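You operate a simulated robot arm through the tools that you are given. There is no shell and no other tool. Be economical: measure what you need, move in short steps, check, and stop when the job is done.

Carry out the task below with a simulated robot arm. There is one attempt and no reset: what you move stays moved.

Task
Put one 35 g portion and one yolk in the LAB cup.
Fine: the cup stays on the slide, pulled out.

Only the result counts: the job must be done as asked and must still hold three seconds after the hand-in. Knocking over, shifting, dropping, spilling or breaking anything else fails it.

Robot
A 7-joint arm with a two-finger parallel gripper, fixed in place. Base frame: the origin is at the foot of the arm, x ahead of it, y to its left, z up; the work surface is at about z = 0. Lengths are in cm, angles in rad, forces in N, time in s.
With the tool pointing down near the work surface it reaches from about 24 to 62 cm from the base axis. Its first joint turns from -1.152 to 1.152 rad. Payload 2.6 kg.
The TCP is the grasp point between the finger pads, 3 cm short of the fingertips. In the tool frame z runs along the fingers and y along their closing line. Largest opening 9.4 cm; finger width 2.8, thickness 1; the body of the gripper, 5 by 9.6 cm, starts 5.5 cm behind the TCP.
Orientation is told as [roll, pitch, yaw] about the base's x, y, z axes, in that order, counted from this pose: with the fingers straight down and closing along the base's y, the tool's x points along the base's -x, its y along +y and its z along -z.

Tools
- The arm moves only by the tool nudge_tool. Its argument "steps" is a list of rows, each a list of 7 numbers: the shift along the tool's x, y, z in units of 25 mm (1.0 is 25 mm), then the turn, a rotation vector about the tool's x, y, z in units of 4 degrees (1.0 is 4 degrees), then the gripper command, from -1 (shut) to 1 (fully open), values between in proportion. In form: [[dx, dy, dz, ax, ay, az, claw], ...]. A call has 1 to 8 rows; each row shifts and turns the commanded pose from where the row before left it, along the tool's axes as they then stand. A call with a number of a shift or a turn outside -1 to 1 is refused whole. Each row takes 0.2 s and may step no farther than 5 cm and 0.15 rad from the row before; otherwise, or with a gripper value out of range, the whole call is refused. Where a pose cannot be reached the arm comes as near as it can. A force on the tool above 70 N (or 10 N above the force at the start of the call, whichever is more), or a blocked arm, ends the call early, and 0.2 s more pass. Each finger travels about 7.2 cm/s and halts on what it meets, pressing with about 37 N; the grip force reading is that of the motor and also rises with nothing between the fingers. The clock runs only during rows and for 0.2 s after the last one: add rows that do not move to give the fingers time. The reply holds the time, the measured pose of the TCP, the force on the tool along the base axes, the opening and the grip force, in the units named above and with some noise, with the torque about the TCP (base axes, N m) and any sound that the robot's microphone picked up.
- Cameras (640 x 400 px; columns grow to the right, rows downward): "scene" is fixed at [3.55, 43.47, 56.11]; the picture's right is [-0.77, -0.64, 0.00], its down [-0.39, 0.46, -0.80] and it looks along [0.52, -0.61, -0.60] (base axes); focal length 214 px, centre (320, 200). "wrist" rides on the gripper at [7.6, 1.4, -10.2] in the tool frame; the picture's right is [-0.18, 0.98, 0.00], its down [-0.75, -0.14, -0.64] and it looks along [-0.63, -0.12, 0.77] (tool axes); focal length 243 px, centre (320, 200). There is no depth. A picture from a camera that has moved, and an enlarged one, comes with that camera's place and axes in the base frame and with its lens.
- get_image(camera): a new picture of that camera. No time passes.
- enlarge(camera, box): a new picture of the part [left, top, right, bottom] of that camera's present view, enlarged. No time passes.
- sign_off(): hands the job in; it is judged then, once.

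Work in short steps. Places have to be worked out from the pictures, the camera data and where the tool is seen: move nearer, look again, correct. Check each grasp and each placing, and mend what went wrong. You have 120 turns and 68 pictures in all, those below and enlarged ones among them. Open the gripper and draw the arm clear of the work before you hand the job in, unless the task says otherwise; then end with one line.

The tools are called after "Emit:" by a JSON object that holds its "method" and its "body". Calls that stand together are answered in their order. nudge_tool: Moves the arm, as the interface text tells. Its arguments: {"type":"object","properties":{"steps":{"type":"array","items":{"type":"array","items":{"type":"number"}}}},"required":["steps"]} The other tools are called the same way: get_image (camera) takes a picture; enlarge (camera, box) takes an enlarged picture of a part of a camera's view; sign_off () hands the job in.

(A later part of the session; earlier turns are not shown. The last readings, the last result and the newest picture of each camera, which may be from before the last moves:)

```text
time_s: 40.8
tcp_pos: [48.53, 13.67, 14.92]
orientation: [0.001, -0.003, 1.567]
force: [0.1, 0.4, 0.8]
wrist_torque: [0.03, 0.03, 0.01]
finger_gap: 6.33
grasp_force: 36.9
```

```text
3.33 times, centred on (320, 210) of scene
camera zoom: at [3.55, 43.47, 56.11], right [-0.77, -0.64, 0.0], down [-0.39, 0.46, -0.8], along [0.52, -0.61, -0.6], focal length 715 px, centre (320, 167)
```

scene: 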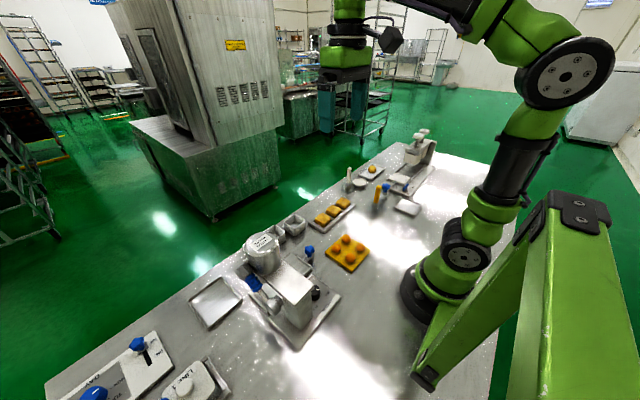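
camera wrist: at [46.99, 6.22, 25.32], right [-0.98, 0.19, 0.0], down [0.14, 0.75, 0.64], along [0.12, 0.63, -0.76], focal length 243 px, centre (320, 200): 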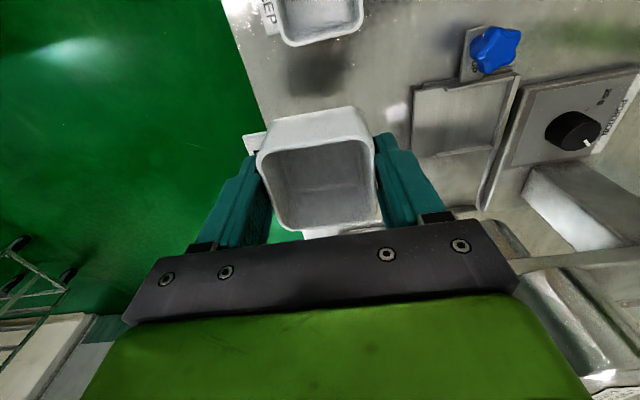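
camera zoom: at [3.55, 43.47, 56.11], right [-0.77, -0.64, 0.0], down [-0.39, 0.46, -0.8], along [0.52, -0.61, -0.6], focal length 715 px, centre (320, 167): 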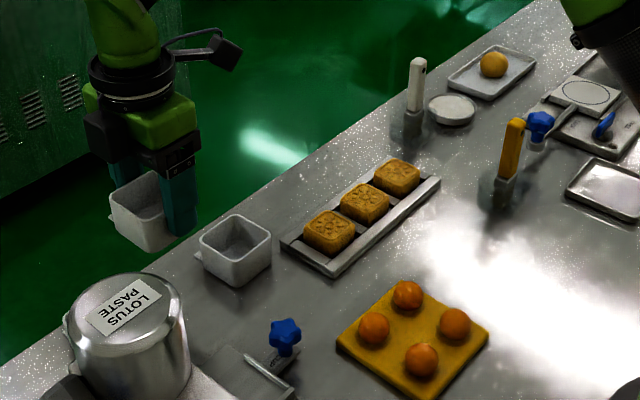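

Held firmly. I carry it over the slide pocket (TCP ≈[34.5, 17.8]) at this height.

Emit:
{"method": "nudge_tool", "body": {"steps": [[-0.275, 0.935, 0, 0, 0, 0, 0], [-0.275, 0.935, 0, 0, 0, 0, 0], [-0.275, 0.935, 0, 0, 0, 0, 0], [-0.275, 0.935, 0, 0, 0, 0, 0], [-0.275, 0.935, 0, 0, 0, 0, 0], [-0.275, 0.935, 0, 0, 0, 0, 0], [0, 0, 1, 0, 0, 0, 0], [0, 0, 0, 0, 0, 0, 0]]}}

Emit:
{"method": "get_image", "body": {"camera": "wrist"}}

Emit:
{"method": "enlarge", "body": {"camera": "scene", "box": [240, 200, 360, 300]}}

```text
time_s: 42.6
tcp_pos: [34.45, 17.96, 12.44]
orientation: [0.002, -0.003, 1.566]
force: [0.3, -0.3, -0.7]
wrist_torque: [-0.01, 0.02, 0.01]
finger_gap: 6.31
grasp_force: 36.5
```

```text
29 pictures are left
camera wrist: at [32.94, 10.36, 22.77], right [-0.98, 0.19, 0.0], down [0.14, 0.75, 0.64], along [0.12, 0.63, -0.76], focal length 243 px, centre (320, 200)
```

wrist: 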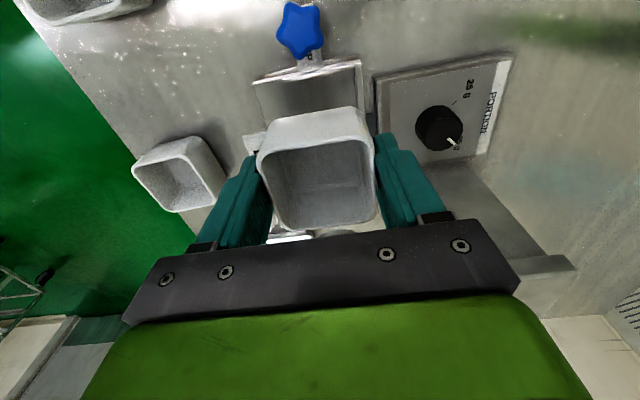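

```text
4.00 times, centred on (300, 250) of scene
camera zoom: at [3.55, 43.47, 56.11], right [-0.77, -0.64, 0.0], down [-0.39, 0.46, -0.8], along [0.52, -0.61, -0.6], focal length 858 px, centre (400, 0)
```

zoom: 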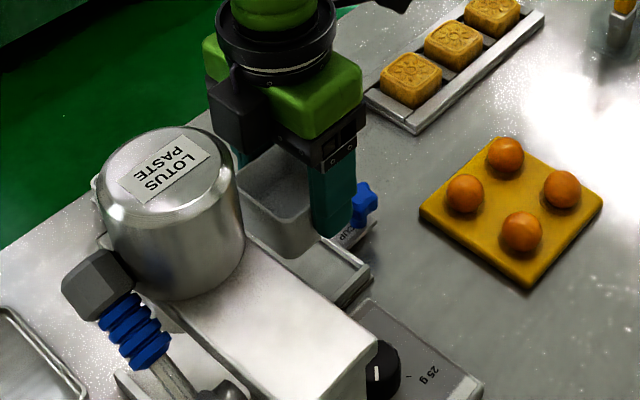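

Emit:
{"method": "enlarge", "body": {"camera": "wrist", "box": [235, 30, 395, 150]}}

```text
3.33 times, centred on (315, 90) of wrist
camera zoom: at [32.94, 10.36, 22.77], right [-0.98, 0.19, 0.0], down [0.14, 0.75, 0.64], along [0.12, 0.63, -0.76], focal length 809 px, centre (337, 567)
```

zoom: 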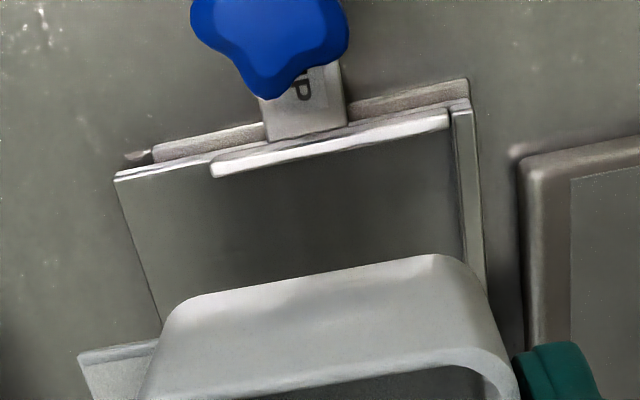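

Bottom edge of the cup is at y≈15.6 vs the front bar's inner edge ≈15.1, and 0.5 from the right bar: it fits. I lower it with a tiny correction.

Emit:
{"method": "nudge_tool", "body": {"steps": [[0.05, 0.06, 0.8, 0, 0, 0, 0], [0, 0, 0.8, 0, 0, 0, 0], [0, 0, 0.7, 0, 0, 0, 0], [0, 0, 0, 0, 0, 0, 0]]}}

Emit:
{"method": "enlarge", "body": {"camera": "wrist", "box": [215, 30, 415, 180]}}

```text
time_s: 43.6
tcp_pos: [34.37, 17.83, 6.6]
orientation: [-0.001, -0.003, 1.567]
force: [-0.1, 0.3, 0.0]
wrist_torque: [-0.02, 0.01, 0.02]
finger_gap: 6.28
grasp_force: 37.2
```

```text
2.67 times, centred on (315, 105) of wrist
camera zoom: at [32.81, 10.32, 16.94], right [-0.98, 0.19, 0.0], down [0.14, 0.75, 0.64], along [0.12, 0.63, -0.76], focal length 647 px, centre (333, 453)
```

zoom: 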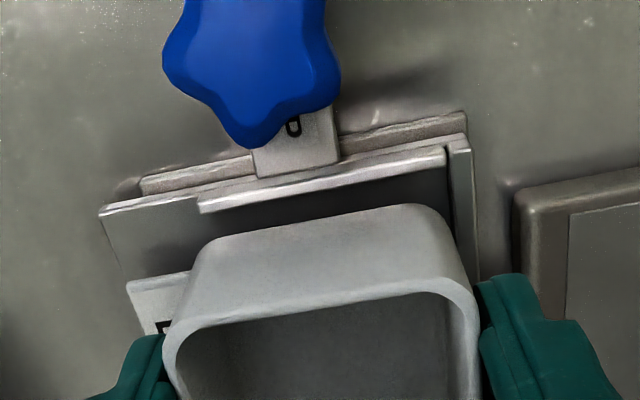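

Aligned with about 0.4 cm to the bars. I lower gently until contact.

Emit:
{"method": "nudge_tool", "body": {"steps": [[0, 0, 0.16, 0, 0, 0, 0], [0, 0, 0.12, 0, 0, 0, 0], [0, 0, 0.08, 0, 0, 0, 0], [0, 0, 0, 0, 0, 0, 0]]}}

```text
time_s: 44.6
tcp_pos: [34.28, 17.85, 5.71]
orientation: [0.003, -0.005, 1.568]
force: [0.7, 1.1, -1.1]
wrist_torque: [-0.02, 0.01, 0.02]
finger_gap: 6.31
grasp_force: 36.9
```

Emit:
{"method": "nudge_tool", "body": {"steps": [[0, 0, 0.06, 0, 0, 0, 0], [0, 0, 0.06, 0, 0, 0, 0], [0, 0, 0, 0, 0, 0, 0]]}}

Emit:
{"method": "nudge_tool", "body": {"steps": [[0, 0, 0.06, 0, 0, 0, 0], [0, 0, 0, 0, 0, 0, 0]]}}

```text
time_s: 45.4
tcp_pos: [34.22, 17.82, 5.76]
orientation: [-0.002, -0.005, 1.567]
force: [-8.4, -1.0, 29.4]
wrist_torque: [-0.08, 0.25, -0.04]
finger_gap: 6.28
grasp_force: 36.8
```

```text
time_s: 46.0
tcp_pos: [34.44, 17.79, 5.43]
orientation: [-0.002, -0.006, 1.567]
force: [-8.4, -0.2, 34.3]
wrist_torque: [0.06, 0.12, -0.02]
finger_gap: 6.33
grasp_force: 36.8
```

Contact: the cup rests on the pad at about z 1.2. I release and check.

Emit:
{"method": "nudge_tool", "body": {"steps": [[0, 0, 0, 0, 0, 0, 0.6], [0, 0, 0, 0, 0, 0, 0.9], [0, 0, 0, 0, 0, 0, 0.9]]}}

Emit:
{"method": "nudge_tool", "body": {"steps": [[0, 0, -1, 0, 0, 0, 0.9], [0.3, 0, -1, 0, 0, 0, 0.9], [0.6, 0, -1, 0, 0, 0, 0.9], [0.9, 0, -1, 0, 0, 0, 0.9], [1, 0, 0, 0, 0, 0, 0.9]]}}

Emit:
{"method": "enlarge", "body": {"camera": "wrist", "box": [215, 60, 415, 240]}}

```text
time_s: 46.8
tcp_pos: [34.3, 17.8, 5.25]
orientation: [0.003, -0.003, 1.568]
force: [0.0, 1.8, 1.3]
wrist_torque: [-0.01, -0.03, 0.0]
finger_gap: 8.94
grasp_force: 0.0
```

```text
time_s: 48.0
tcp_pos: [34.46, 10.87, 15.32]
orientation: [0.001, -0.003, 1.568]
force: [0.2, 0.1, -0.6]
wrist_torque: [0.03, -0.01, 0.03]
finger_gap: 8.91
grasp_force: 0.0
```

```text
2.22 times, centred on (315, 150) of wrist
camera zoom: at [32.85, 3.35, 25.65], right [-0.98, 0.19, 0.0], down [0.14, 0.75, 0.64], along [0.12, 0.63, -0.76], focal length 539 px, centre (331, 311)
```

zoom: 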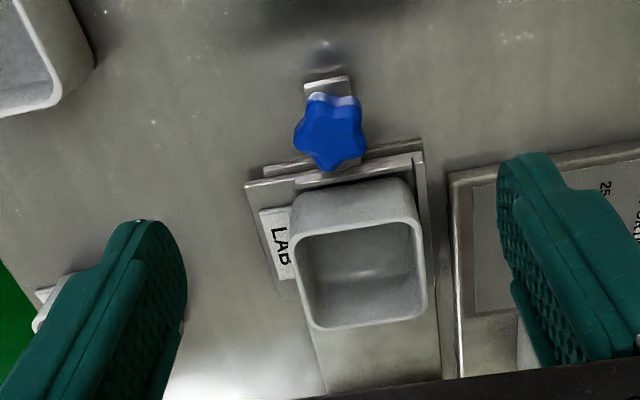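

The LAB cup sits squarely in the pocket. Next the slide must go under the nozzle: I tilt the hand 25° (to keep clear of the beam) above the blue knob at ≈[34.5, 11.9].

Emit:
{"method": "nudge_tool", "body": {"steps": [[0, 0, 0, 0, -1, 0, 0.3], [0, 0, 0, 0, -1, 0, 0.2], [0, 0, 0, 0, -1, 0, 0.2], [0, 0, 0, 0, -1, 0, 0.2], [0, 0, 0, 0, -1, 0, 0.2], [0, 0, 0, 0, -1, 0, 0.2], [0, 0, 0, 0, -0.25, 0, 0.2], [0, 0, 0, 0, 0, 0, 0.2]]}}

Emit:
{"method": "nudge_tool", "body": {"steps": [[0.43, 0, 0.92, 0, 0, 0, 0.2], [0.43, 0, 0.92, 0, 0, 0, 0.2], [0, 0, 0, 0, 0, 0, 0.2]]}}

Emit:
{"method": "get_image", "body": {"camera": "wrist"}}

```text
time_s: 49.8
tcp_pos: [34.23, 10.77, 15.29]
orientation: [0.002, -0.441, 1.568]
force: [-0.2, -0.1, -0.7]
wrist_torque: [0.01, 0.04, 0.01]
finger_gap: 5.66
grasp_force: 0.2
```

```text
time_s: 50.6
tcp_pos: [34.17, 10.91, 10.23]
orientation: [0.001, -0.438, 1.566]
force: [0.1, -0.4, -0.6]
wrist_torque: [-0.04, 0.01, 0.0]
finger_gap: 5.64
grasp_force: 0.1
```

```text
24 pictures are left
camera wrist: at [32.67, -0.24, 16.43], right [-0.98, 0.17, 0.08], down [0.14, 0.41, 0.9], along [0.12, 0.9, -0.43], focal length 243 px, centre (320, 200)
```

wrist: 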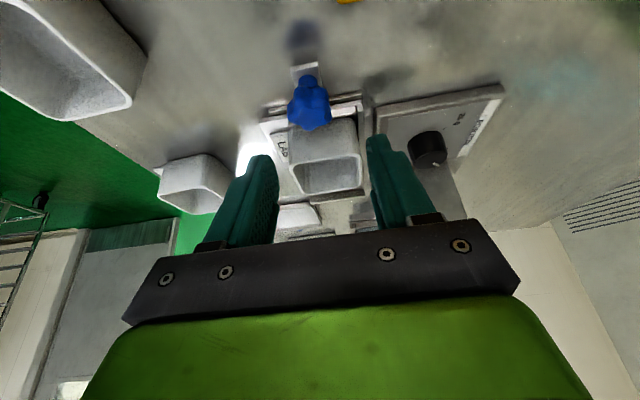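

Knob is at ≈[34.5, 11.9, 3]. I shift 0.3 cm in x, lower onto it and close.

Emit:
{"method": "nudge_tool", "body": {"steps": [[0.4, -0.12, 0.85, 0, 0, 0, 0.2], [0.4, 0, 0.85, 0, 0, 0, 0.2], [0.08, 0, 0.18, 0, 0, 0, 0.2], [0, 0, 0, 0, 0, 0, 0.2]]}}

Emit:
{"method": "nudge_tool", "body": {"steps": [[0, 0, 0, 0, 0, 0, -0.3], [0, 0, 0, 0, 0, 0, -0.8], [0, 0, 0, 0, 0, 0, -0.8]]}}

Emit:
{"method": "get_image", "body": {"camera": "wrist"}}

```text
time_s: 51.6
tcp_pos: [34.51, 10.84, 4.95]
orientation: [0.001, -0.441, 1.565]
force: [0.2, 0.1, 0.4]
wrist_torque: [0.04, -0.02, 0.01]
finger_gap: 5.66
grasp_force: 0.0
```

```text
time_s: 52.4
tcp_pos: [34.62, 10.84, 4.99]
orientation: [0.001, -0.44, 1.566]
force: [-1.4, -0.4, -2.1]
wrist_torque: [0.14, -0.04, 0.02]
finger_gap: 2.8
grasp_force: 45.1
```

```text
23 pictures are left
camera wrist: at [32.99, -0.26, 11.22], right [-0.98, 0.17, 0.08], down [0.14, 0.41, 0.9], along [0.12, 0.9, -0.43], focal length 243 px, centre (320, 200)
```

wrist: 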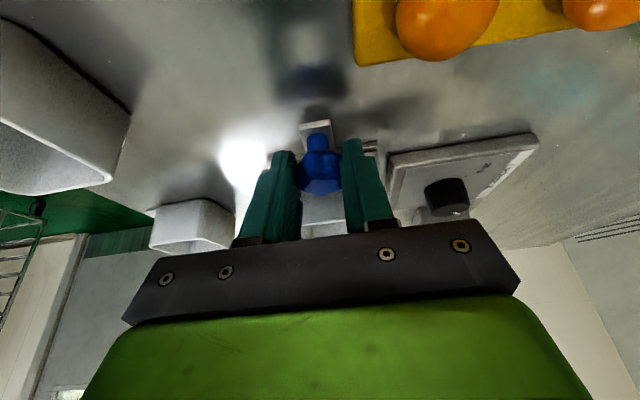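

Knob gripped. I push the slide along +y in small steps.

Emit:
{"method": "nudge_tool", "body": {"steps": [[-0.27, 0, 0.128, 0, 0, 0, -0.8], [-0.45, 0, 0.213, 0, 0, 0, -0.8], [-0.45, 0, 0.213, 0, 0, 0, -0.8], [-0.45, 0, 0.213, 0, 0, 0, -0.8]]}}

Emit:
{"method": "enlarge", "body": {"camera": "scene", "box": [220, 200, 360, 310]}}

```text
time_s: 53.4
tcp_pos: [34.52, 15.36, 5.02]
orientation: [0.001, -0.439, 1.568]
force: [-3.2, -0.7, -5.9]
wrist_torque: [-0.7, 0.03, 0.06]
finger_gap: 2.79
grasp_force: 44.8
```

```text
3.64 times, centred on (290, 255) of scene
camera zoom: at [3.56, 43.48, 56.11], right [-0.77, -0.64, 0.0], down [-0.39, 0.46, -0.8], along [0.52, -0.61, -0.6], focal length 780 px, centre (429, 0)
```

zoom: 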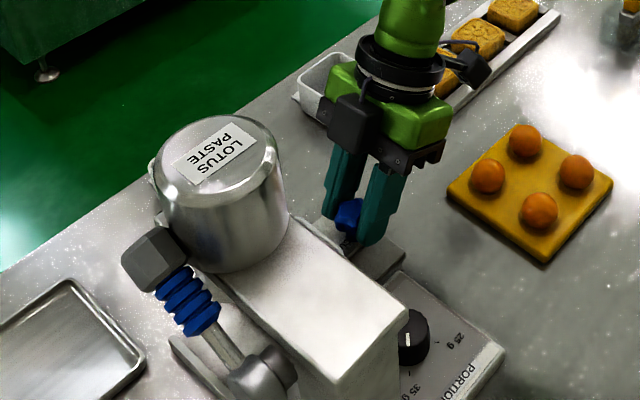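

It slides freely. I continue toward the stop.

Emit:
{"method": "nudge_tool", "body": {"steps": [[-0.4, 0, 0.19, 0, 0, 0, -0.8], [-0.4, 0, 0.19, 0, 0, 0, -0.8], [-0.4, 0, 0.19, 0, 0, 0, -0.8], [0, 0, 0, 0, 0, 0, -0.8]]}}

Emit:
{"method": "nudge_tool", "body": {"steps": [[-0.25, 0, 0.12, 0, 0, 0, -0.8], [-0.25, 0, 0.12, 0, 0, 0, -0.8], [0, 0, 0, 0, 0, 0, -0.8]]}}

```text
time_s: 54.4
tcp_pos: [34.56, 18.72, 5.06]
orientation: [0.004, -0.439, 1.563]
force: [-7.7, -0.7, -7.0]
wrist_torque: [-0.54, -0.07, 0.14]
finger_gap: 2.8
grasp_force: 44.5
```

```text
time_s: 55.2
tcp_pos: [34.37, 19.92, 5.07]
orientation: [0.004, -0.442, 1.565]
force: [-12.9, 0.6, -1.8]
wrist_torque: [-0.07, 0.06, 0.13]
finger_gap: 2.8
grasp_force: 45.0
```

Emit:
{"method": "nudge_tool", "body": {"steps": [[-0.15, 0, 0.07, 0, 0, 0, -0.8], [-0.15, 0, 0.07, 0, 0, 0, -0.8], [0, 0, 0, 0, 0, 0, -0.8]]}}

Emit:
{"method": "get_image", "body": {"camera": "wrist"}}

```text
time_s: 55.8
tcp_pos: [34.5, 20.08, 5.01]
orientation: [0.006, -0.432, 1.558]
force: [-5.8, -10.1, 11.0]
wrist_torque: [0.47, -0.18, 0.3]
finger_gap: 2.81
grasp_force: 44.9
stopped in row 3: the force on the tool passed its limit at 78 N (the readings are from after the stop); the commanded pose is now the measured one
```

```text
21 pictures are left
camera wrist: at [32.96, 9.06, 11.25], right [-0.98, 0.18, 0.08], down [0.15, 0.41, 0.9], along [0.12, 0.89, -0.43], focal length 243 px, centre (320, 200)
```

wrist: 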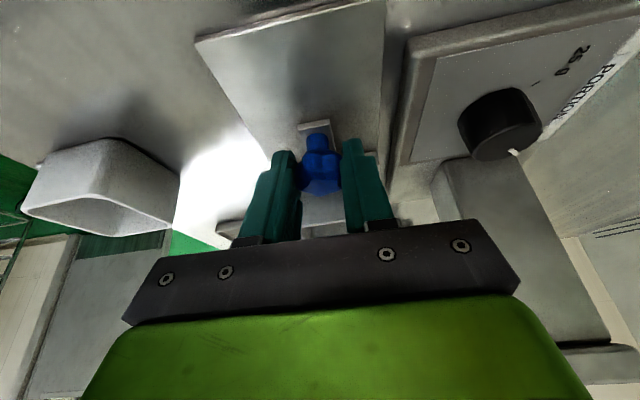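

The slide hit its inner stop (9.2 cm travel). I release the knob and withdraw along the tool axis, then straighten the hand.

Emit:
{"method": "nudge_tool", "body": {"steps": [[0, 0, 0, 0, 0, 0, -0.3], [0, 0, 0, 0, 0, 0, 0.2], [0, 0, 0, 0, 0, 0, 0.2], [0, 0, -1, 0, 0, 0, 0.2], [0, 0, -1, 0, 0, 0, 0.2], [0, 0, -1, 0, 0, 0, 0.2], [0, 0, -1, 0, 0, 0, 0.2], [0, 0, -1, 0, 0, 0, 0.2]]}}

Emit:
{"method": "nudge_tool", "body": {"steps": [[0, 0, -1, 0, 1, 0, -1], [0, 0, -1, 0, 1, 0, -1], [0, 0, -1, 0, 1, 0, -1], [0, 0, -1, 0, 1, 0, -1], [0, 0, -1, 0, 1, 0, -1], [0, 0, -1, 0, 1, 0, -1], [0, 0, 0, 0, 0.2, 1, -1], [0, 0, 0, 0, 0, 1, -1]]}}

Emit:
{"method": "enlarge", "body": {"camera": "scene", "box": [210, 200, 350, 340]}}

```text
time_s: 57.6
tcp_pos: [34.45, 15.06, 16.42]
orientation: [0.006, -0.431, 1.558]
force: [0.2, -0.3, -1.8]
wrist_torque: [-0.05, 0.04, -0.03]
finger_gap: 5.65
grasp_force: 0.1
```

```text
time_s: 59.4
tcp_pos: [34.5, 11.2, 30.8]
orientation: [0.007, 0.002, 1.42]
force: [-0.1, 0.5, 0.2]
wrist_torque: [0.01, 0.04, 0.01]
finger_gap: 0.02
grasp_force: 33.4
```

```text
2.86 times, centred on (280, 270) of scene
camera zoom: at [3.55, 43.47, 56.11], right [-0.77, -0.64, 0.0], down [-0.39, 0.46, -0.8], along [0.52, -0.61, -0.6], focal length 613 px, centre (434, 0)
```

zoom: 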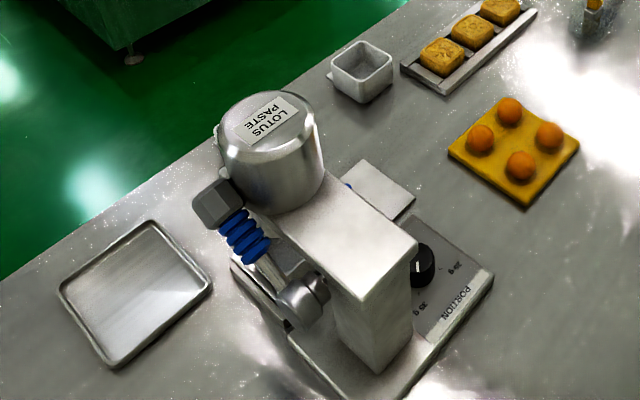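

Slide is in. Now I turn the hand to yaw 0 and go above the lever.

Emit:
{"method": "nudge_tool", "body": {"steps": [[0, 0, 0, 0, 0, 1, -1], [0, 0, 0, 0, 0, 1, -1], [0, 0, 0, 0, 0, 1, -1], [0, 0, 0, 0, 0, 1, -1], [0, 0, 0, 0, 0, 1, -1], [0, 0, 0, 0, 0, 1, -1], [0, 0, 0, 0, 0, 1, -1], [0, 0, 0, 0, 0, 1, -1]]}}

Emit:
{"method": "nudge_tool", "body": {"steps": [[0, 0, 0, 0, 0, 1, -1], [0, 0, 0, 0, 0, 1, -1], [0, 0, 0, 0, 0, 1, -1], [0, 0, 0, 0, 0, 1, -1], [0, 0, 0, 0, 0, 1, -1], [0, 0, 0, 0, 0, 1, -1], [0, 0, 0, 0, 0, 1, -1], [0, 0, 0, 0, 0, 1, -1]]}}

Emit:
{"method": "nudge_tool", "body": {"steps": [[0, 0, 0, 0, 0, 1, -1], [0, 0, 0, 0, 0, 1, -1], [0, 0, 0, 0, 0, 1, -1], [0, 0, 0, 0, 0, 1, -1], [0, 0, 0, 0, 0, 0.33, -1], [0, 0, 0, 0, 0, 0, -1]]}}

Emit:
{"method": "nudge_tool", "body": {"steps": [[0, 1, 0, 0, 0, 0, -1], [0, 1, 0, 0, 0, 0, -1], [0, 1, 0, 0, 0, 0, -1], [0, 1, 0, 0, 0, 0, -1], [0.3, 1, 0, 0, 0, 0, -1], [0.3, 1, 0, 0, 0, 0, -1], [0.3, 1, 0, 0, 0, 0, -1], [0.3, 1, 0, 0, 0, 0, -1]]}}

Emit:
{"method": "get_image", "body": {"camera": "wrist"}}

```text
time_s: 61.2
tcp_pos: [34.63, 11.22, 30.67]
orientation: [0.005, 0.004, 0.862]
force: [0.6, -0.1, -0.5]
wrist_torque: [0.01, -0.02, 0.01]
finger_gap: 0.01
grasp_force: 32.5
```

```text
time_s: 63.0
tcp_pos: [34.63, 11.14, 30.7]
orientation: [0.003, 0.008, 0.303]
force: [0.3, 0.3, -0.7]
wrist_torque: [-0.03, 0.0, 0.01]
finger_gap: 0.0
grasp_force: 33.4
```

```text
time_s: 64.4
tcp_pos: [34.6, 10.99, 30.68]
orientation: [0.001, 0.006, 0.002]
force: [-0.5, -0.6, -0.4]
wrist_torque: [0.03, 0.01, -0.03]
finger_gap: 0.0
grasp_force: 32.8
```

```text
time_s: 66.2
tcp_pos: [31.48, 31.22, 30.76]
orientation: [-0.001, 0.006, 0.002]
force: [-0.6, -0.2, 1.0]
wrist_torque: [0.01, 0.02, 0.0]
finger_gap: 0.0
grasp_force: 33.2
```

```text
19 pictures are left
camera wrist: at [23.89, 32.81, 41.12], right [0.18, 0.98, 0.0], down [0.76, -0.14, 0.64], along [0.63, -0.12, -0.77], focal length 243 px, centre (320, 200)
```

wrist: 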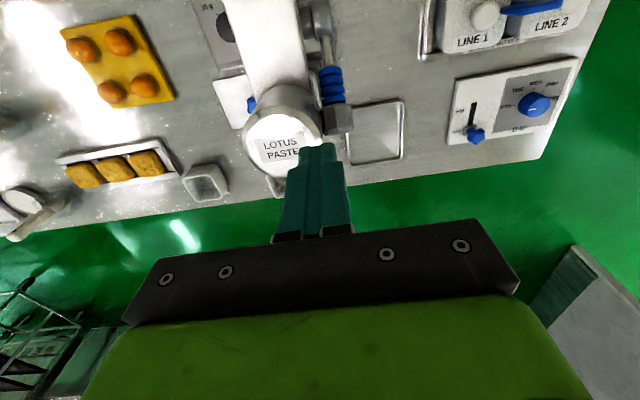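

Lever end cap is at ≈[32.9, 32.8, 18], its hub at ≈[25.4, 32.1, 13.3]: it swings down about the y axis. I lean the hand 32° away from the pot so the closed fingers can press the grip down.

Emit:
{"method": "nudge_tool", "body": {"steps": [[0, 0.15, 0, 1, 0, 0, -1], [0, 0.15, 0, 1, 0, 0, -1], [0, 0.15, 0, 1, 0, 0, -1], [0, 0.15, 0, 1, 0, 0, -1], [0, 0.15, 0, 1, 0, 0, -1], [0, 0.15, 0, 1, 0, 0, -1], [0, 0.15, 0, 1, 0, 0, -1], [0, 0.15, 0, 1, 0, 0, -1]]}}

Emit:
{"method": "get_image", "body": {"camera": "wrist"}}

```text
time_s: 68.0
tcp_pos: [31.57, 33.79, 29.69]
orientation: [-0.541, 0.011, 0.003]
force: [-0.2, -1.0, -0.4]
wrist_torque: [-0.01, 0.0, -0.01]
finger_gap: 0.0
grasp_force: 33.0
out of reach, approached as far as the arm can: row 8
```

```text
18 pictures are left
camera wrist: at [23.95, 40.37, 38.0], right [0.18, 0.84, -0.51], down [0.76, 0.21, 0.61], along [0.63, -0.5, -0.6], focal length 243 px, centre (320, 200)
```

wrist: 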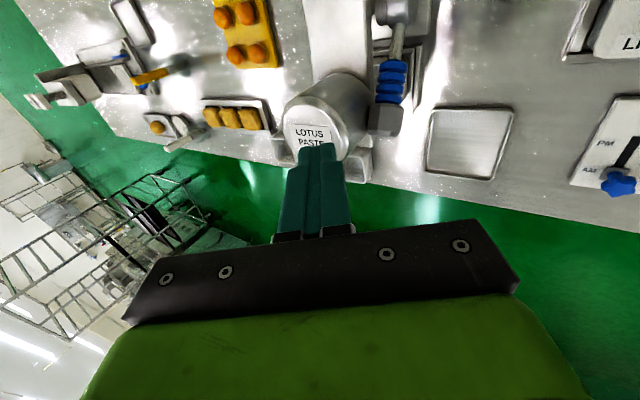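

Confirmed lever location. I descend to just above the grip.

Emit:
{"method": "nudge_tool", "body": {"steps": [[0, 0.575, 0.853, 0, 0, 0, -1], [0, 0.575, 0.853, 0, 0, 0, -1], [0, 0.575, 0.853, 0, 0, 0, -1], [0, 0, 0, 0, 0, 0, -1]]}}

Emit:
{"method": "enlarge", "body": {"camera": "scene", "box": [200, 180, 340, 320]}}

Emit:
{"method": "enlarge", "body": {"camera": "wrist", "box": [260, 30, 440, 220]}}

```text
time_s: 69.0
tcp_pos: [31.4, 34.06, 21.96]
orientation: [-0.558, 0.008, 0.003]
force: [0.6, 0.1, -0.8]
wrist_torque: [-0.05, 0.03, 0.0]
finger_gap: 0.0
grasp_force: 32.7
```

```text
2.86 times, centred on (270, 250) of scene
camera zoom: at [3.55, 43.47, 56.11], right [-0.77, -0.64, 0.0], down [-0.39, 0.46, -0.8], along [0.52, -0.61, -0.6], focal length 613 px, centre (463, 57)
```

zoom: 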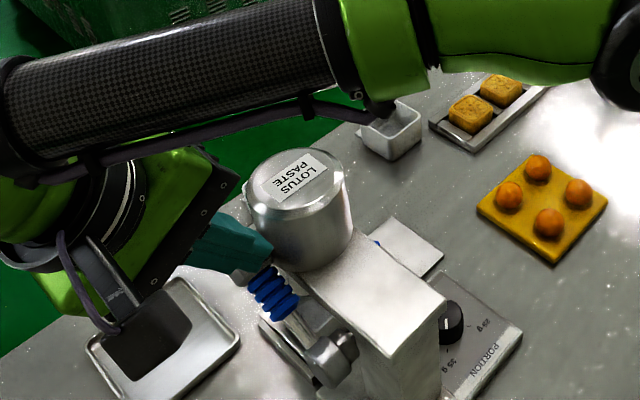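

```text
2.11 times, centred on (350, 125) of wrist
camera zoom: at [23.79, 40.77, 30.1], right [0.18, 0.83, -0.52], down [0.76, 0.22, 0.61], along [0.63, -0.5, -0.59], focal length 511 px, centre (257, 358)
```

zoom: 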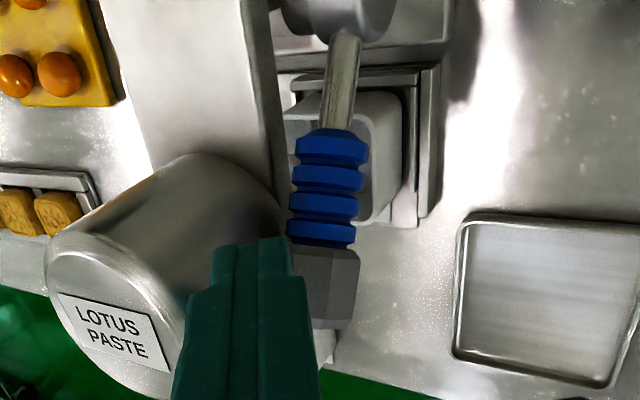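

The lever's line is at y≈33.4, so I shift 0.6 cm in +y and press down in 1 cm steps.

Emit:
{"method": "nudge_tool", "body": {"steps": [[-0.1, 0.2, -0.127, 0, 0, 0, -1], [0, 0.212, 0.339, 0, 0, 0, -1], [0, 0.212, 0.339, 0, 0, 0, -1], [0, 0.212, 0.339, 0, 0, 0, -1], [0, 0, 0, 0, 0, 0, -1]]}}

Emit:
{"method": "enlarge", "body": {"camera": "wrist", "box": [260, 30, 440, 220]}}

```text
time_s: 70.2
tcp_pos: [31.62, 34.47, 18.98]
orientation: [-0.559, 0.006, 0.001]
force: [-1.6, 0.5, 1.3]
wrist_torque: [0.02, 0.01, -0.05]
finger_gap: 0.0
grasp_force: 32.9
```

```text
2.11 times, centred on (350, 125) of wrist
camera zoom: at [24.05, 41.28, 27.11], right [0.18, 0.83, -0.52], down [0.76, 0.22, 0.61], along [0.63, -0.51, -0.59], focal length 511 px, centre (257, 358)
```

zoom: 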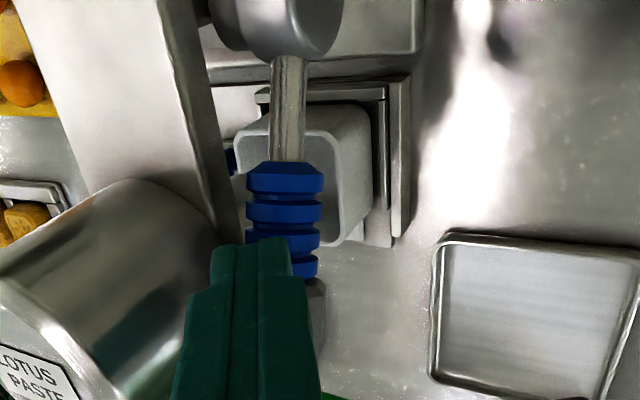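

The fingertips are right over the blue grip, about to touch. I continue pressing down.

Emit:
{"method": "nudge_tool", "body": {"steps": [[0, 0.28, 0.3, 0, 0, 0, -1], [0, 0.212, 0.339, 0, 0, 0, -1], [0, 0.212, 0.339, 0, 0, 0, -1], [0, 0, 0, 0, 0, 0, -1]]}}

Emit:
{"method": "enlarge", "body": {"camera": "wrist", "box": [260, 30, 440, 220]}}

```text
time_s: 71.2
tcp_pos: [31.67, 34.84, 16.07]
orientation: [-0.561, 0.005, 0.003]
force: [2.6, 3.9, 5.6]
wrist_torque: [0.01, -0.11, 0.09]
finger_gap: 0.0
grasp_force: 32.4
```

```text
2.11 times, centred on (350, 125) of wrist
camera zoom: at [24.01, 41.58, 24.12], right [0.18, 0.83, -0.52], down [0.76, 0.22, 0.61], along [0.63, -0.5, -0.59], focal length 511 px, centre (257, 358)
```

zoom: 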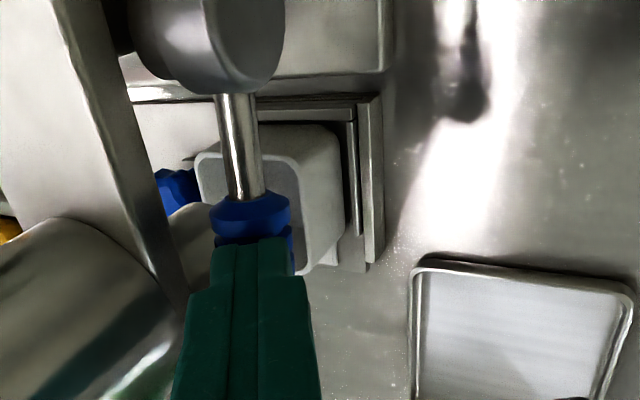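

The lever moves down with ~6 N. I continue to its stop.

Emit:
{"method": "nudge_tool", "body": {"steps": [[0, 0.212, 0.339, 0, 0, 0, -1], [0, 0.212, 0.339, 0, 0, 0, -1], [0, 0.212, 0.339, 0, 0, 0, -1], [0, 0, 0, 0, 0, 0, -1]]}}

Emit:
{"method": "enlarge", "body": {"camera": "wrist", "box": [220, 30, 400, 220]}}

```text
time_s: 72.2
tcp_pos: [31.81, 34.96, 13.48]
orientation: [-0.548, -0.002, 0.004]
force: [2.7, 14.6, 44.2]
wrist_torque: [-0.44, 0.55, -0.19]
finger_gap: 0.0
grasp_force: 33.1
```

```text
2.11 times, centred on (310, 125) of wrist
camera zoom: at [24.04, 41.67, 21.62], right [0.18, 0.84, -0.51], down [0.75, 0.22, 0.62], along [0.63, -0.5, -0.59], focal length 511 px, centre (341, 358)
```

zoom: 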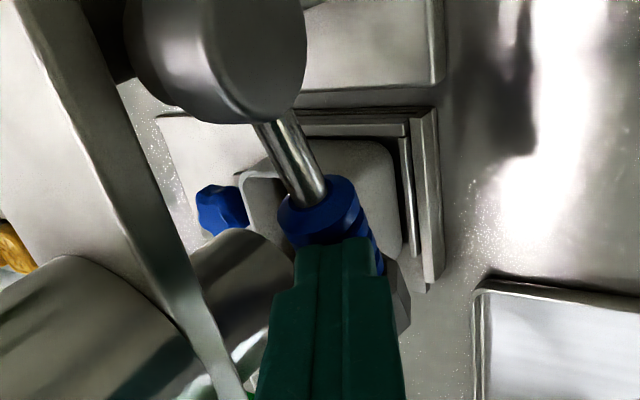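

The force jumped to 44 N: the lever is at its stop. I hold briefly, then lift off and look into the cup.

Emit:
{"method": "nudge_tool", "body": {"steps": [[0, 0, 0, 0, 0, 0, -1], [0, 0, 0, 0, 0, 0, -1], [0, 0, 0, 0, 0, 0, -1]]}}

Emit:
{"method": "nudge_tool", "body": {"steps": [[0, -0.212, -0.339, 0, 0, 0, -1], [0, -0.3, -0.48, 0, 0, 0, -1], [0, -0.4, -0.64, 0, 0, 0, -1], [0, -0.4, -0.64, 0, 0, 0, -1], [0, -0.4, -0.64, 0, 0, 0, -1], [0, 0, 0, 0, 0, 0, -1]]}}

Emit:
{"method": "enlarge", "body": {"camera": "wrist", "box": [260, 10, 440, 200]}}

```text
time_s: 73.0
tcp_pos: [31.77, 34.99, 13.49]
orientation: [-0.549, -0.002, 0.006]
force: [5.1, 16.2, 41.3]
wrist_torque: [-0.41, 0.42, -0.21]
finger_gap: 0.0
grasp_force: 32.7
```

```text
time_s: 74.4
tcp_pos: [31.69, 34.64, 21.13]
orientation: [-0.56, 0.003, 0.005]
force: [-0.3, 0.0, 0.7]
wrist_torque: [0.02, 0.01, -0.01]
finger_gap: 0.0
grasp_force: 32.7
```

```text
2.11 times, centred on (350, 105) of wrist
camera zoom: at [24.07, 41.48, 29.23], right [0.18, 0.83, -0.52], down [0.76, 0.22, 0.61], along [0.63, -0.51, -0.59], focal length 511 px, centre (257, 400)
```

zoom: 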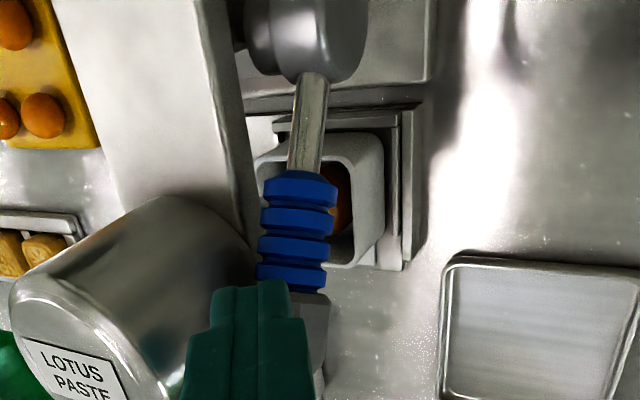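

The lever sprang back and brown paste is visible in the cup. I back off upward and straighten the hand.

Emit:
{"method": "nudge_tool", "body": {"steps": [[0, -0.48, -0.76, 0, 0, 0, -1], [0, -0.48, -0.76, 0, 0, 0, -1], [0, -0.48, -0.76, 0, 0, 0, -1], [0, -0.48, -0.76, 0, 0, 0, -1], [0, -0.2, 0, -1, 0, 0, -1], [0, -0.2, 0, -1, 0, 0, -1], [0, -0.2, 0, -1, 0, 0, -1], [0, -0.2, 0, -1, 0, 0, -1]]}}

Emit:
{"method": "nudge_tool", "body": {"steps": [[0, -0.5, 0, -1, 0, 0, -1], [0, -0.5, 0, -1, 0, 0, -1], [0, -0.5, 0, -1, 0, 0, -1], [0, -0.5, 0, -1, 0, 0, -1], [-0.5, -1, 0, 0, 0, 0, -1], [-0.5, -1, 0, 0, 0, 0, -1], [0, -1, 0, 0, 0, 0, -1], [0, -1, 0, 0, 0, 0, -1]]}}

Emit:
{"method": "nudge_tool", "body": {"steps": [[0, -1, 0, 0, 0, -1, 0], [0, 0, 0, 0, 0, -1, 0.2], [0, 0, 0, 0, 0, -1, 0.2], [0, 0, 0, 0, 0, -1, 0.2], [0, 0, 0, 0, 0, -1, 0.2], [0, 0, 0, 0, 0, -1, 0.2], [0, 0, 0, 0, 0, -1, 0.2], [0, 0, 0, 0, 0, -1, 0.2]]}}

Emit:
{"method": "nudge_tool", "body": {"steps": [[0, 0, 0, 0, 0, -1, 0.2], [0, 0, 0, 0, 0, -1, 0.2], [0, 0, 0, 0, 0, -1, 0.2], [0, 0, 0, 0, 0, -1, 0.2], [0, 0, 0, 0, 0, -1, 0.2], [0, 0, 0, 0, 0, -1, 0.2], [0, 0, 0, 0, 0, -1, 0.2], [0, 0, 0, 0, 0, -1, 0.2]]}}

Emit:
{"method": "nudge_tool", "body": {"steps": [[0, 0, 0, 0, 0, -1, 0.2], [0, 0, 0, 0, 0, -1, 0.2], [0, 0, 0, 0, 0, -1, 0.2], [0, 0, 0, 0, 0, -1, 0.2], [0, 0, 0, 0, 0, -1, 0.2], [0, 0, 0, 0, 0, -1, 0.2], [0, 0, 0, 0, 0, -0.5, 0.2]]}}

```text
time_s: 76.2
tcp_pos: [31.52, 32.25, 30.5]
orientation: [-0.279, 0.006, 0.004]
force: [-0.2, 0.2, -0.2]
wrist_torque: [0.03, 0.01, -0.02]
finger_gap: 0.0
grasp_force: 32.9
out of reach, approached as far as the arm can: row 4
```

```text
time_s: 78.0
tcp_pos: [34.15, 17.27, 31.14]
orientation: [0.0, 0.006, 0.004]
force: [-0.7, -1.1, 0.1]
wrist_torque: [-0.03, 0.0, 0.0]
finger_gap: 0.01
grasp_force: 32.6
```

```text
time_s: 79.8
tcp_pos: [34.05, 14.94, 31.29]
orientation: [0.004, 0.006, 0.564]
force: [0.1, 0.1, 0.3]
wrist_torque: [0.0, 0.02, 0.02]
finger_gap: 5.63
grasp_force: 0.1
```

```text
time_s: 81.6
tcp_pos: [33.95, 14.81, 31.28]
orientation: [0.004, 0.003, 1.121]
force: [-0.3, 0.1, 0.0]
wrist_torque: [0.02, 0.04, 0.0]
finger_gap: 5.64
grasp_force: 0.2
```

```text
time_s: 83.2
tcp_pos: [34.04, 14.97, 31.34]
orientation: [0.007, 0.004, 1.575]
force: [-0.5, 0.6, 0.7]
wrist_torque: [0.01, 0.06, 0.01]
finger_gap: 5.66
grasp_force: 0.1
```

Yaw 90° again. I tilt 25° and come back to the pre-grasp line of the blue knob.

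Emit:
{"method": "nudge_tool", "body": {"steps": [[0, 0, 0, 0, -1, 0, 0.2], [0, 0, 0, 0, -1, 0, 0.2], [0, 0, 0, 0, -1, 0, 0.2], [0, 0, 0, 0, -1, 0, 0.2], [0, 0, 0, 0, -1, 0, 0.2], [0, 0, 0, 0, -1, 0, 0.2], [0, 0, 0, 0, -0.25, 0, 0.2]]}}

Emit:
{"method": "nudge_tool", "body": {"steps": [[0.41, -0.03, 0.9, 0, 0, 0, 0.2], [0.41, -0.03, 0.9, 0, 0, 0, 0.2], [0.41, -0.03, 0.9, 0, 0, 0, 0.2], [0.41, -0.03, 0.9, 0, 0, 0, 0.2], [0.41, -0.03, 0.9, 0, 0, 0, 0.2], [0.41, -0.03, 0.9, 0, 0, 0, 0.2], [0, 0, 0, 0, 0, 0, 0.2]]}}

Emit:
{"method": "get_image", "body": {"camera": "wrist"}}

```text
time_s: 84.8
tcp_pos: [33.96, 14.95, 31.28]
orientation: [0.008, -0.436, 1.571]
force: [1.0, 0.4, -0.2]
wrist_torque: [0.01, -0.03, -0.05]
finger_gap: 5.63
grasp_force: 0.0
```

```text
time_s: 86.4
tcp_pos: [34.36, 15.15, 16.46]
orientation: [0.008, -0.437, 1.571]
force: [1.1, 0.4, 0.7]
wrist_torque: [0.0, -0.03, 0.02]
finger_gap: 5.6
grasp_force: 0.1
```

```text
11 pictures are left
camera wrist: at [32.99, 4.01, 22.61], right [-0.98, 0.16, 0.08], down [0.15, 0.41, 0.9], along [0.11, 0.9, -0.43], focal length 243 px, centre (320, 200)
```

wrist: 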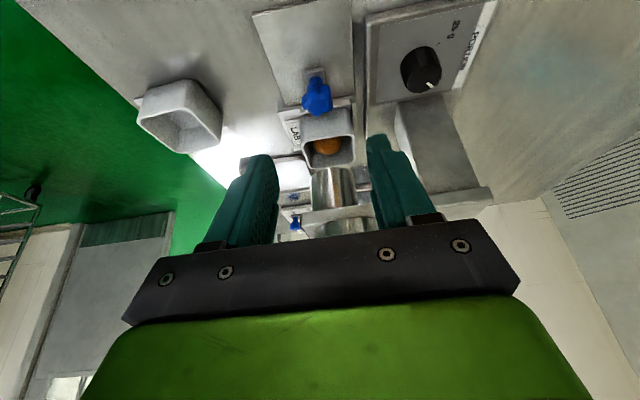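

The paste ball is in the LAB cup. I advance onto the knob, close, and then pull out.

Emit:
{"method": "nudge_tool", "body": {"steps": [[0.03, -0.04, 1, 0, 0, 0, 0.2], [0.03, 0, 1, 0, 0, 0, 0.2], [0.03, 0, 1, 0, 0, 0, 0.2], [0.03, 0, 1, 0, 0, 0, 0.2], [0.02, 0, 0.9, 0, 0, 0, 0.2], [0, 0, 0, 0, 0, 0, 0.2]]}}

Emit:
{"method": "nudge_tool", "body": {"steps": [[0, 0, 0, 0, 0, 0, -0.3], [0, 0, 0, 0, 0, 0, -0.8], [0, 0, 0, 0, 0, 0, -0.8]]}}

```text
time_s: 87.8
tcp_pos: [34.35, 19.88, 5.12]
orientation: [0.006, -0.434, 1.571]
force: [0.4, 0.7, -0.8]
wrist_torque: [-0.02, 0.04, 0.0]
finger_gap: 5.65
grasp_force: 0.0
```

```text
time_s: 88.6
tcp_pos: [34.46, 19.88, 5.17]
orientation: [0.003, -0.436, 1.57]
force: [11.1, 0.3, -6.4]
wrist_torque: [0.17, -0.39, -0.05]
finger_gap: 2.79
grasp_force: 44.6
```

Gripped at the same width. Pulling out along -y gently.

Emit:
{"method": "nudge_tool", "body": {"steps": [[0.22, 0, -0.1, 0, 0, 0, -0.8], [0.43, 0, -0.2, 0, 0, 0, -0.8], [0.43, 0, -0.2, 0, 0, 0, -0.8], [0.43, 0, -0.2, 0, 0, 0, -0.8], [0.43, 0, -0.2, 0, 0, 0, -0.8], [0.43, 0, -0.2, 0, 0, 0, -0.8], [0.43, 0, -0.2, 0, 0, 0, -0.8], [0.22, 0, -0.1, 0, 0, 0, -0.8]]}}

Emit:
{"method": "nudge_tool", "body": {"steps": [[0.18, 0, -0.085, 0, 0, 0, -0.8], [0.1, 0, -0.05, 0, 0, 0, -0.8], [0, 0, 0, 0, 0, 0, -0.8]]}}

```text
time_s: 90.4
tcp_pos: [34.55, 11.52, 5.05]
orientation: [0.008, -0.437, 1.572]
force: [2.5, 1.1, 27.7]
wrist_torque: [0.04, -0.26, 0.08]
finger_gap: 2.8
grasp_force: 45.0
```

```text
time_s: 91.2
tcp_pos: [34.56, 10.82, 5.15]
orientation: [0.007, -0.437, 1.571]
force: [-6.5, -1.0, 43.0]
wrist_torque: [0.59, -0.12, 0.1]
finger_gap: 2.83
grasp_force: 44.6
```

The slide is back at its original outer position (10.82 vs 10.84). I release and back away, then look.

Emit:
{"method": "nudge_tool", "body": {"steps": [[0, 0, 0, 0, 0, 0, -0.3], [0, 0, 0, 0, 0, 0, 0.2], [0, 0, 0, 0, 0, 0, 0.2], [0, 0, -1, 0, 0, 0, 0.2], [0, 0, -1, 0, 0, 0, 0.2], [0, 0, -1, 0, 0, 0, 0.2], [0, 0, -1, 0, 0, 0, 0.2], [0, 0, -1, 0, 0, 0, 0.2]]}}

Emit:
{"method": "nudge_tool", "body": {"steps": [[0, 0, -0.3, 0, 1, 0, 0.2], [0, 0, -0.3, 0, 1, 0, 0.2], [0, 0, -0.3, 0, 1, 0, 0.2], [0, 0, -0.3, 0, 1, 0, 0.2], [0, 0, -0.3, 0, 1, 0, 0.2], [0, 0, -0.3, 0, 1, 0, 0.2], [0, 0, 0, 0, 0.25, 0, 0.2], [0, 0, 0, 0, 0, 0, 0.2]]}}

Emit:
{"method": "get_image", "body": {"camera": "wrist"}}

```text
time_s: 93.0
tcp_pos: [34.53, 5.42, 16.61]
orientation: [0.006, -0.437, 1.57]
force: [0.1, 0.3, 0.1]
wrist_torque: [0.03, -0.01, -0.04]
finger_gap: 5.65
grasp_force: 0.1
```

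```text
time_s: 94.8
tcp_pos: [34.44, 4.38, 20.84]
orientation: [0.008, 0.0, 1.574]
force: [0.5, 0.5, -0.3]
wrist_torque: [0.02, -0.01, -0.01]
finger_gap: 5.61
grasp_force: 0.1
```

```text
10 pictures are left
camera wrist: at [33.13, -3.17, 31.2], right [-0.98, 0.18, 0.01], down [0.14, 0.75, 0.64], along [0.11, 0.63, -0.77], focal length 243 px, centre (320, 200)
```

wrist: 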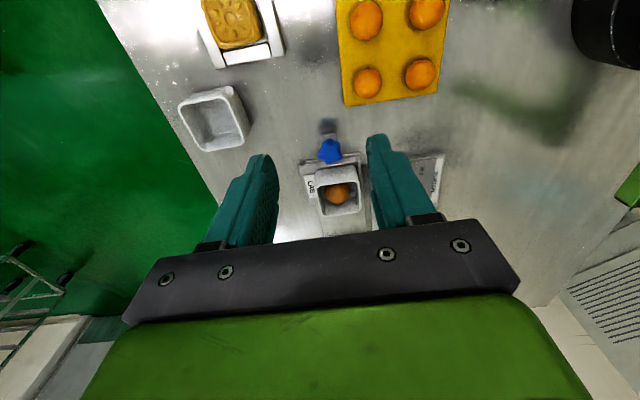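

The slide is out with the cup and its paste. Next the yolk at ≈[29.1, 4.8]; I move above it and look closely.

Emit:
{"method": "nudge_tool", "body": {"steps": [[-0.17, 0.71, 0, 0, 0, 0, 0.2], [0, 0.71, 0.5, 0, 0, 0, 0.1], [0, 0.71, 1, 0, 0, 0, 0.05], [0, 0, 1, 0, 0, 0, 0.05], [0, 0, 1, 0, 0, 0, 0.05], [0, 0, 0, 0, 0, 0, 0.05]]}}

Emit:
{"method": "enlarge", "body": {"camera": "wrist", "box": [240, 20, 440, 160]}}

```text
time_s: 96.2
tcp_pos: [29.28, 4.63, 12.0]
orientation: [0.007, 0.001, 1.573]
force: [-0.4, -0.1, 0.2]
wrist_torque: [0.02, 0.03, 0.0]
finger_gap: 4.93
grasp_force: 0.0
```

```text
2.86 times, centred on (340, 90) of wrist
camera zoom: at [27.85, -2.83, 22.42], right [-0.98, 0.18, 0.01], down [0.14, 0.75, 0.64], along [0.11, 0.63, -0.77], focal length 693 px, centre (263, 514)
```

zoom: 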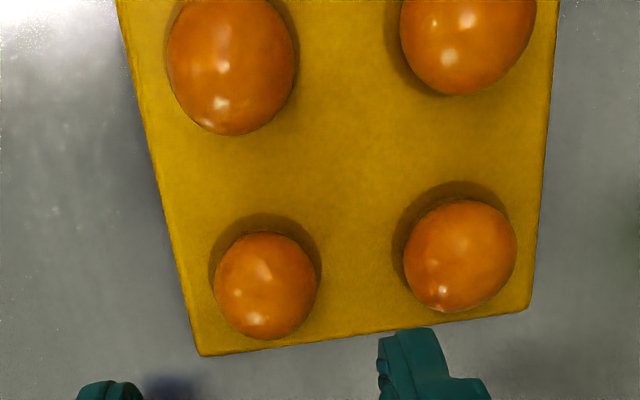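

Yolk centre ≈[29.1, 5.0], about 3.1 cm across. I centre and descend carefully.

Emit:
{"method": "nudge_tool", "body": {"steps": [[-0.15, 0.07, 0.9, 0, 0, 0, 0.05], [0, 0, 0.9, 0, 0, 0, 0.05], [0, 0, 0.8, 0, 0, 0, 0.05], [0, 0, 0.3, 0, 0, 0, 0.05], [0, 0, 0, 0, 0, 0, 0.05]]}}

Emit:
{"method": "nudge_tool", "body": {"steps": [[0, 0, 0, 0, 0, 0, -0.28], [0, 0, 0, 0, 0, 0, -0.34]]}}

Emit:
{"method": "enlarge", "body": {"camera": "wrist", "box": [220, 60, 420, 240]}}

```text
time_s: 97.4
tcp_pos: [28.93, 5.21, 4.75]
orientation: [0.008, 0.002, 1.573]
force: [0.3, 0.2, 0.8]
wrist_torque: [-0.04, 0.01, -0.01]
finger_gap: 4.94
grasp_force: 0.1
```

```text
time_s: 98.0
tcp_pos: [29.04, 5.29, 4.69]
orientation: [0.008, 0.0, 1.574]
force: [0.0, -0.2, 0.0]
wrist_torque: [-0.02, 0.02, 0.02]
finger_gap: 3.11
grasp_force: 0.1
```

```text
2.22 times, centred on (320, 150) of wrist
camera zoom: at [27.56, -2.28, 15.16], right [-0.98, 0.18, 0.01], down [0.14, 0.75, 0.64], along [0.11, 0.63, -0.77], focal length 539 px, centre (320, 311)
```

zoom: 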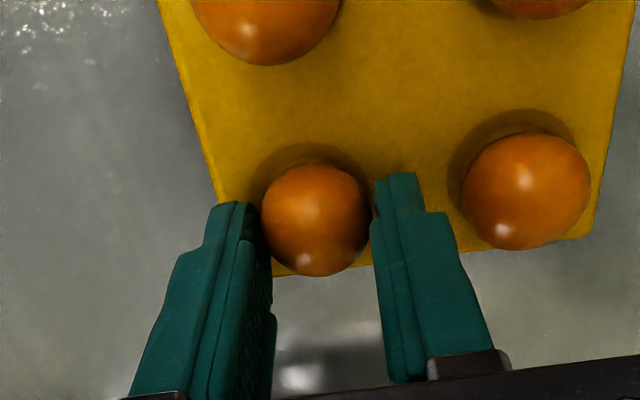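

The fingers straddle it symmetrically with a hair of gap. I close in tiny steps while watching the grip force.

Emit:
{"method": "nudge_tool", "body": {"steps": [[0, 0, 0, 0, 0, 0, -0.37], [0, 0, 0, 0, 0, 0, -0.37]]}}

Emit:
{"method": "nudge_tool", "body": {"steps": [[0, 0, 0, 0, 0, 0, -0.4], [0, 0, 0, 0, 0, 0, -0.4]]}}

```text
time_s: 98.6
tcp_pos: [29.06, 5.32, 4.77]
orientation: [0.008, 0.0, 1.573]
force: [0.5, 1.0, -0.1]
wrist_torque: [0.01, -0.01, 0.04]
finger_gap: 2.99
grasp_force: 0.1
```

```text
time_s: 99.2
tcp_pos: [28.87, 5.16, 4.78]
orientation: [0.009, 0.0, 1.574]
force: [-0.1, 0.2, -0.8]
wrist_torque: [0.0, -0.01, 0.03]
finger_gap: 2.94
grasp_force: 1.0
```

Emit:
{"method": "nudge_tool", "body": {"steps": [[0, 0, 0, 0, 0, 0, -0.43], [0, 0, 0, 0, 0, 0, -0.43]]}}

Emit:
{"method": "nudge_tool", "body": {"steps": [[0, 0, 0, 0, 0, 0, -0.46], [0, 0, 0, 0, 0, 0, -0.46]]}}

```text
time_s: 99.8
tcp_pos: [28.94, 5.17, 4.75]
orientation: [0.008, 0.0, 1.575]
force: [0.1, -1.4, 0.5]
wrist_torque: [0.03, -0.03, -0.01]
finger_gap: 2.82
grasp_force: 12.3
```

```text
time_s: 100.4
tcp_pos: [28.93, 5.22, 4.66]
orientation: [0.007, 0.0, 1.575]
force: [-0.8, 0.7, 0.5]
wrist_torque: [0.0, 0.0, 0.0]
finger_gap: 2.68
grasp_force: 1.9
```

Emit:
{"method": "enlarge", "body": {"camera": "wrist", "box": [220, 60, 420, 240]}}

```text
2.22 times, centred on (320, 150) of wrist
camera zoom: at [27.56, -2.28, 15.16], right [-0.98, 0.18, 0.01], down [0.14, 0.75, 0.64], along [0.11, 0.63, -0.77], focal length 539 px, centre (320, 311)
```

zoom: 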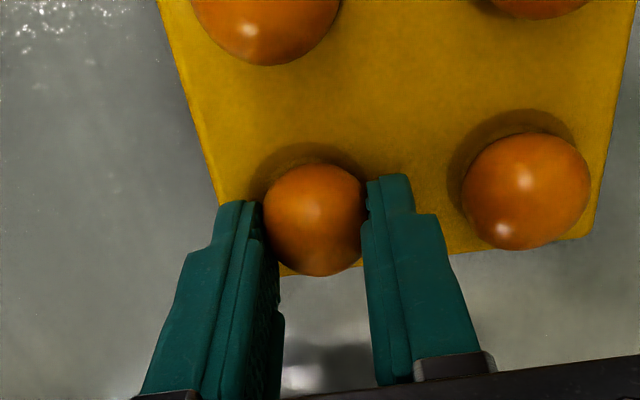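

It appears held with light force. I lift slowly a little and check.

Emit:
{"method": "nudge_tool", "body": {"steps": [[0, 0, -0.2, 0, 0, 0, -0.48], [0, 0, -0.3, 0, 0, 0, -0.48], [0, 0, -0.5, 0, 0, 0, -0.48], [0, 0, 0, 0, 0, 0, -0.48]]}}

Emit:
{"method": "enlarge", "body": {"camera": "wrist", "box": [220, 60, 420, 240]}}

```text
time_s: 101.4
tcp_pos: [28.86, 5.28, 7.39]
orientation: [0.006, 0.002, 1.575]
force: [0.6, -0.1, 0.1]
wrist_torque: [0.01, 0.02, 0.0]
finger_gap: 2.7
grasp_force: 26.1
```

```text
2.22 times, centred on (320, 150) of wrist
camera zoom: at [27.54, -2.3, 17.69], right [-0.98, 0.18, 0.01], down [0.14, 0.75, 0.64], along [0.11, 0.63, -0.77], focal length 539 px, centre (320, 311)
```

zoom: 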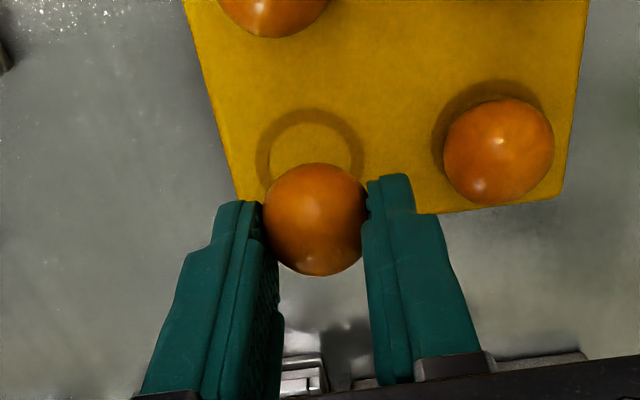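

Yolk is firmly held (2.7 cm, 26 N). I raise it and move toward the cup for a look at the paste.

Emit:
{"method": "nudge_tool", "body": {"steps": [[0, 0, -0.8, 0, 0, 0, -0.48], [0, 0, -0.9, 0, 0, 0, -0.48], [0, 0, -0.9, 0, 0, 0, -0.48], [-0.6, -0.54, 0, 0, 0, 0, -0.48], [-0.7, -0.54, 0, 0, 0, 0, -0.48], [-0.7, -0.54, 0, 0, 0, 0, -0.48], [-0.7, -0.54, 0, 0, 0, 0, -0.48], [0, 0, 0, 0, 0, 0, -0.48]]}}

Emit:
{"method": "enlarge", "body": {"camera": "wrist", "box": [220, 60, 420, 240]}}

```text
time_s: 103.2
tcp_pos: [34.3, 11.82, 13.64]
orientation: [0.007, 0.001, 1.576]
force: [0.6, 0.7, -0.5]
wrist_torque: [0.0, -0.01, 0.01]
finger_gap: 2.64
grasp_force: 1.8
```

```text
2.22 times, centred on (320, 150) of wrist
camera zoom: at [33.0, 4.35, 24.15], right [-0.98, 0.18, 0.01], down [0.14, 0.75, 0.64], along [0.11, 0.63, -0.77], focal length 539 px, centre (320, 311)
```

zoom: 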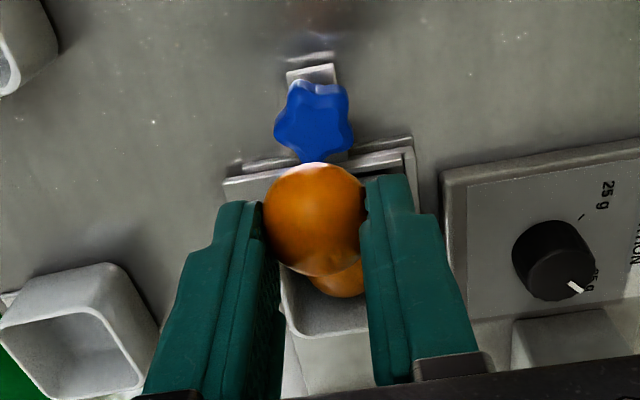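

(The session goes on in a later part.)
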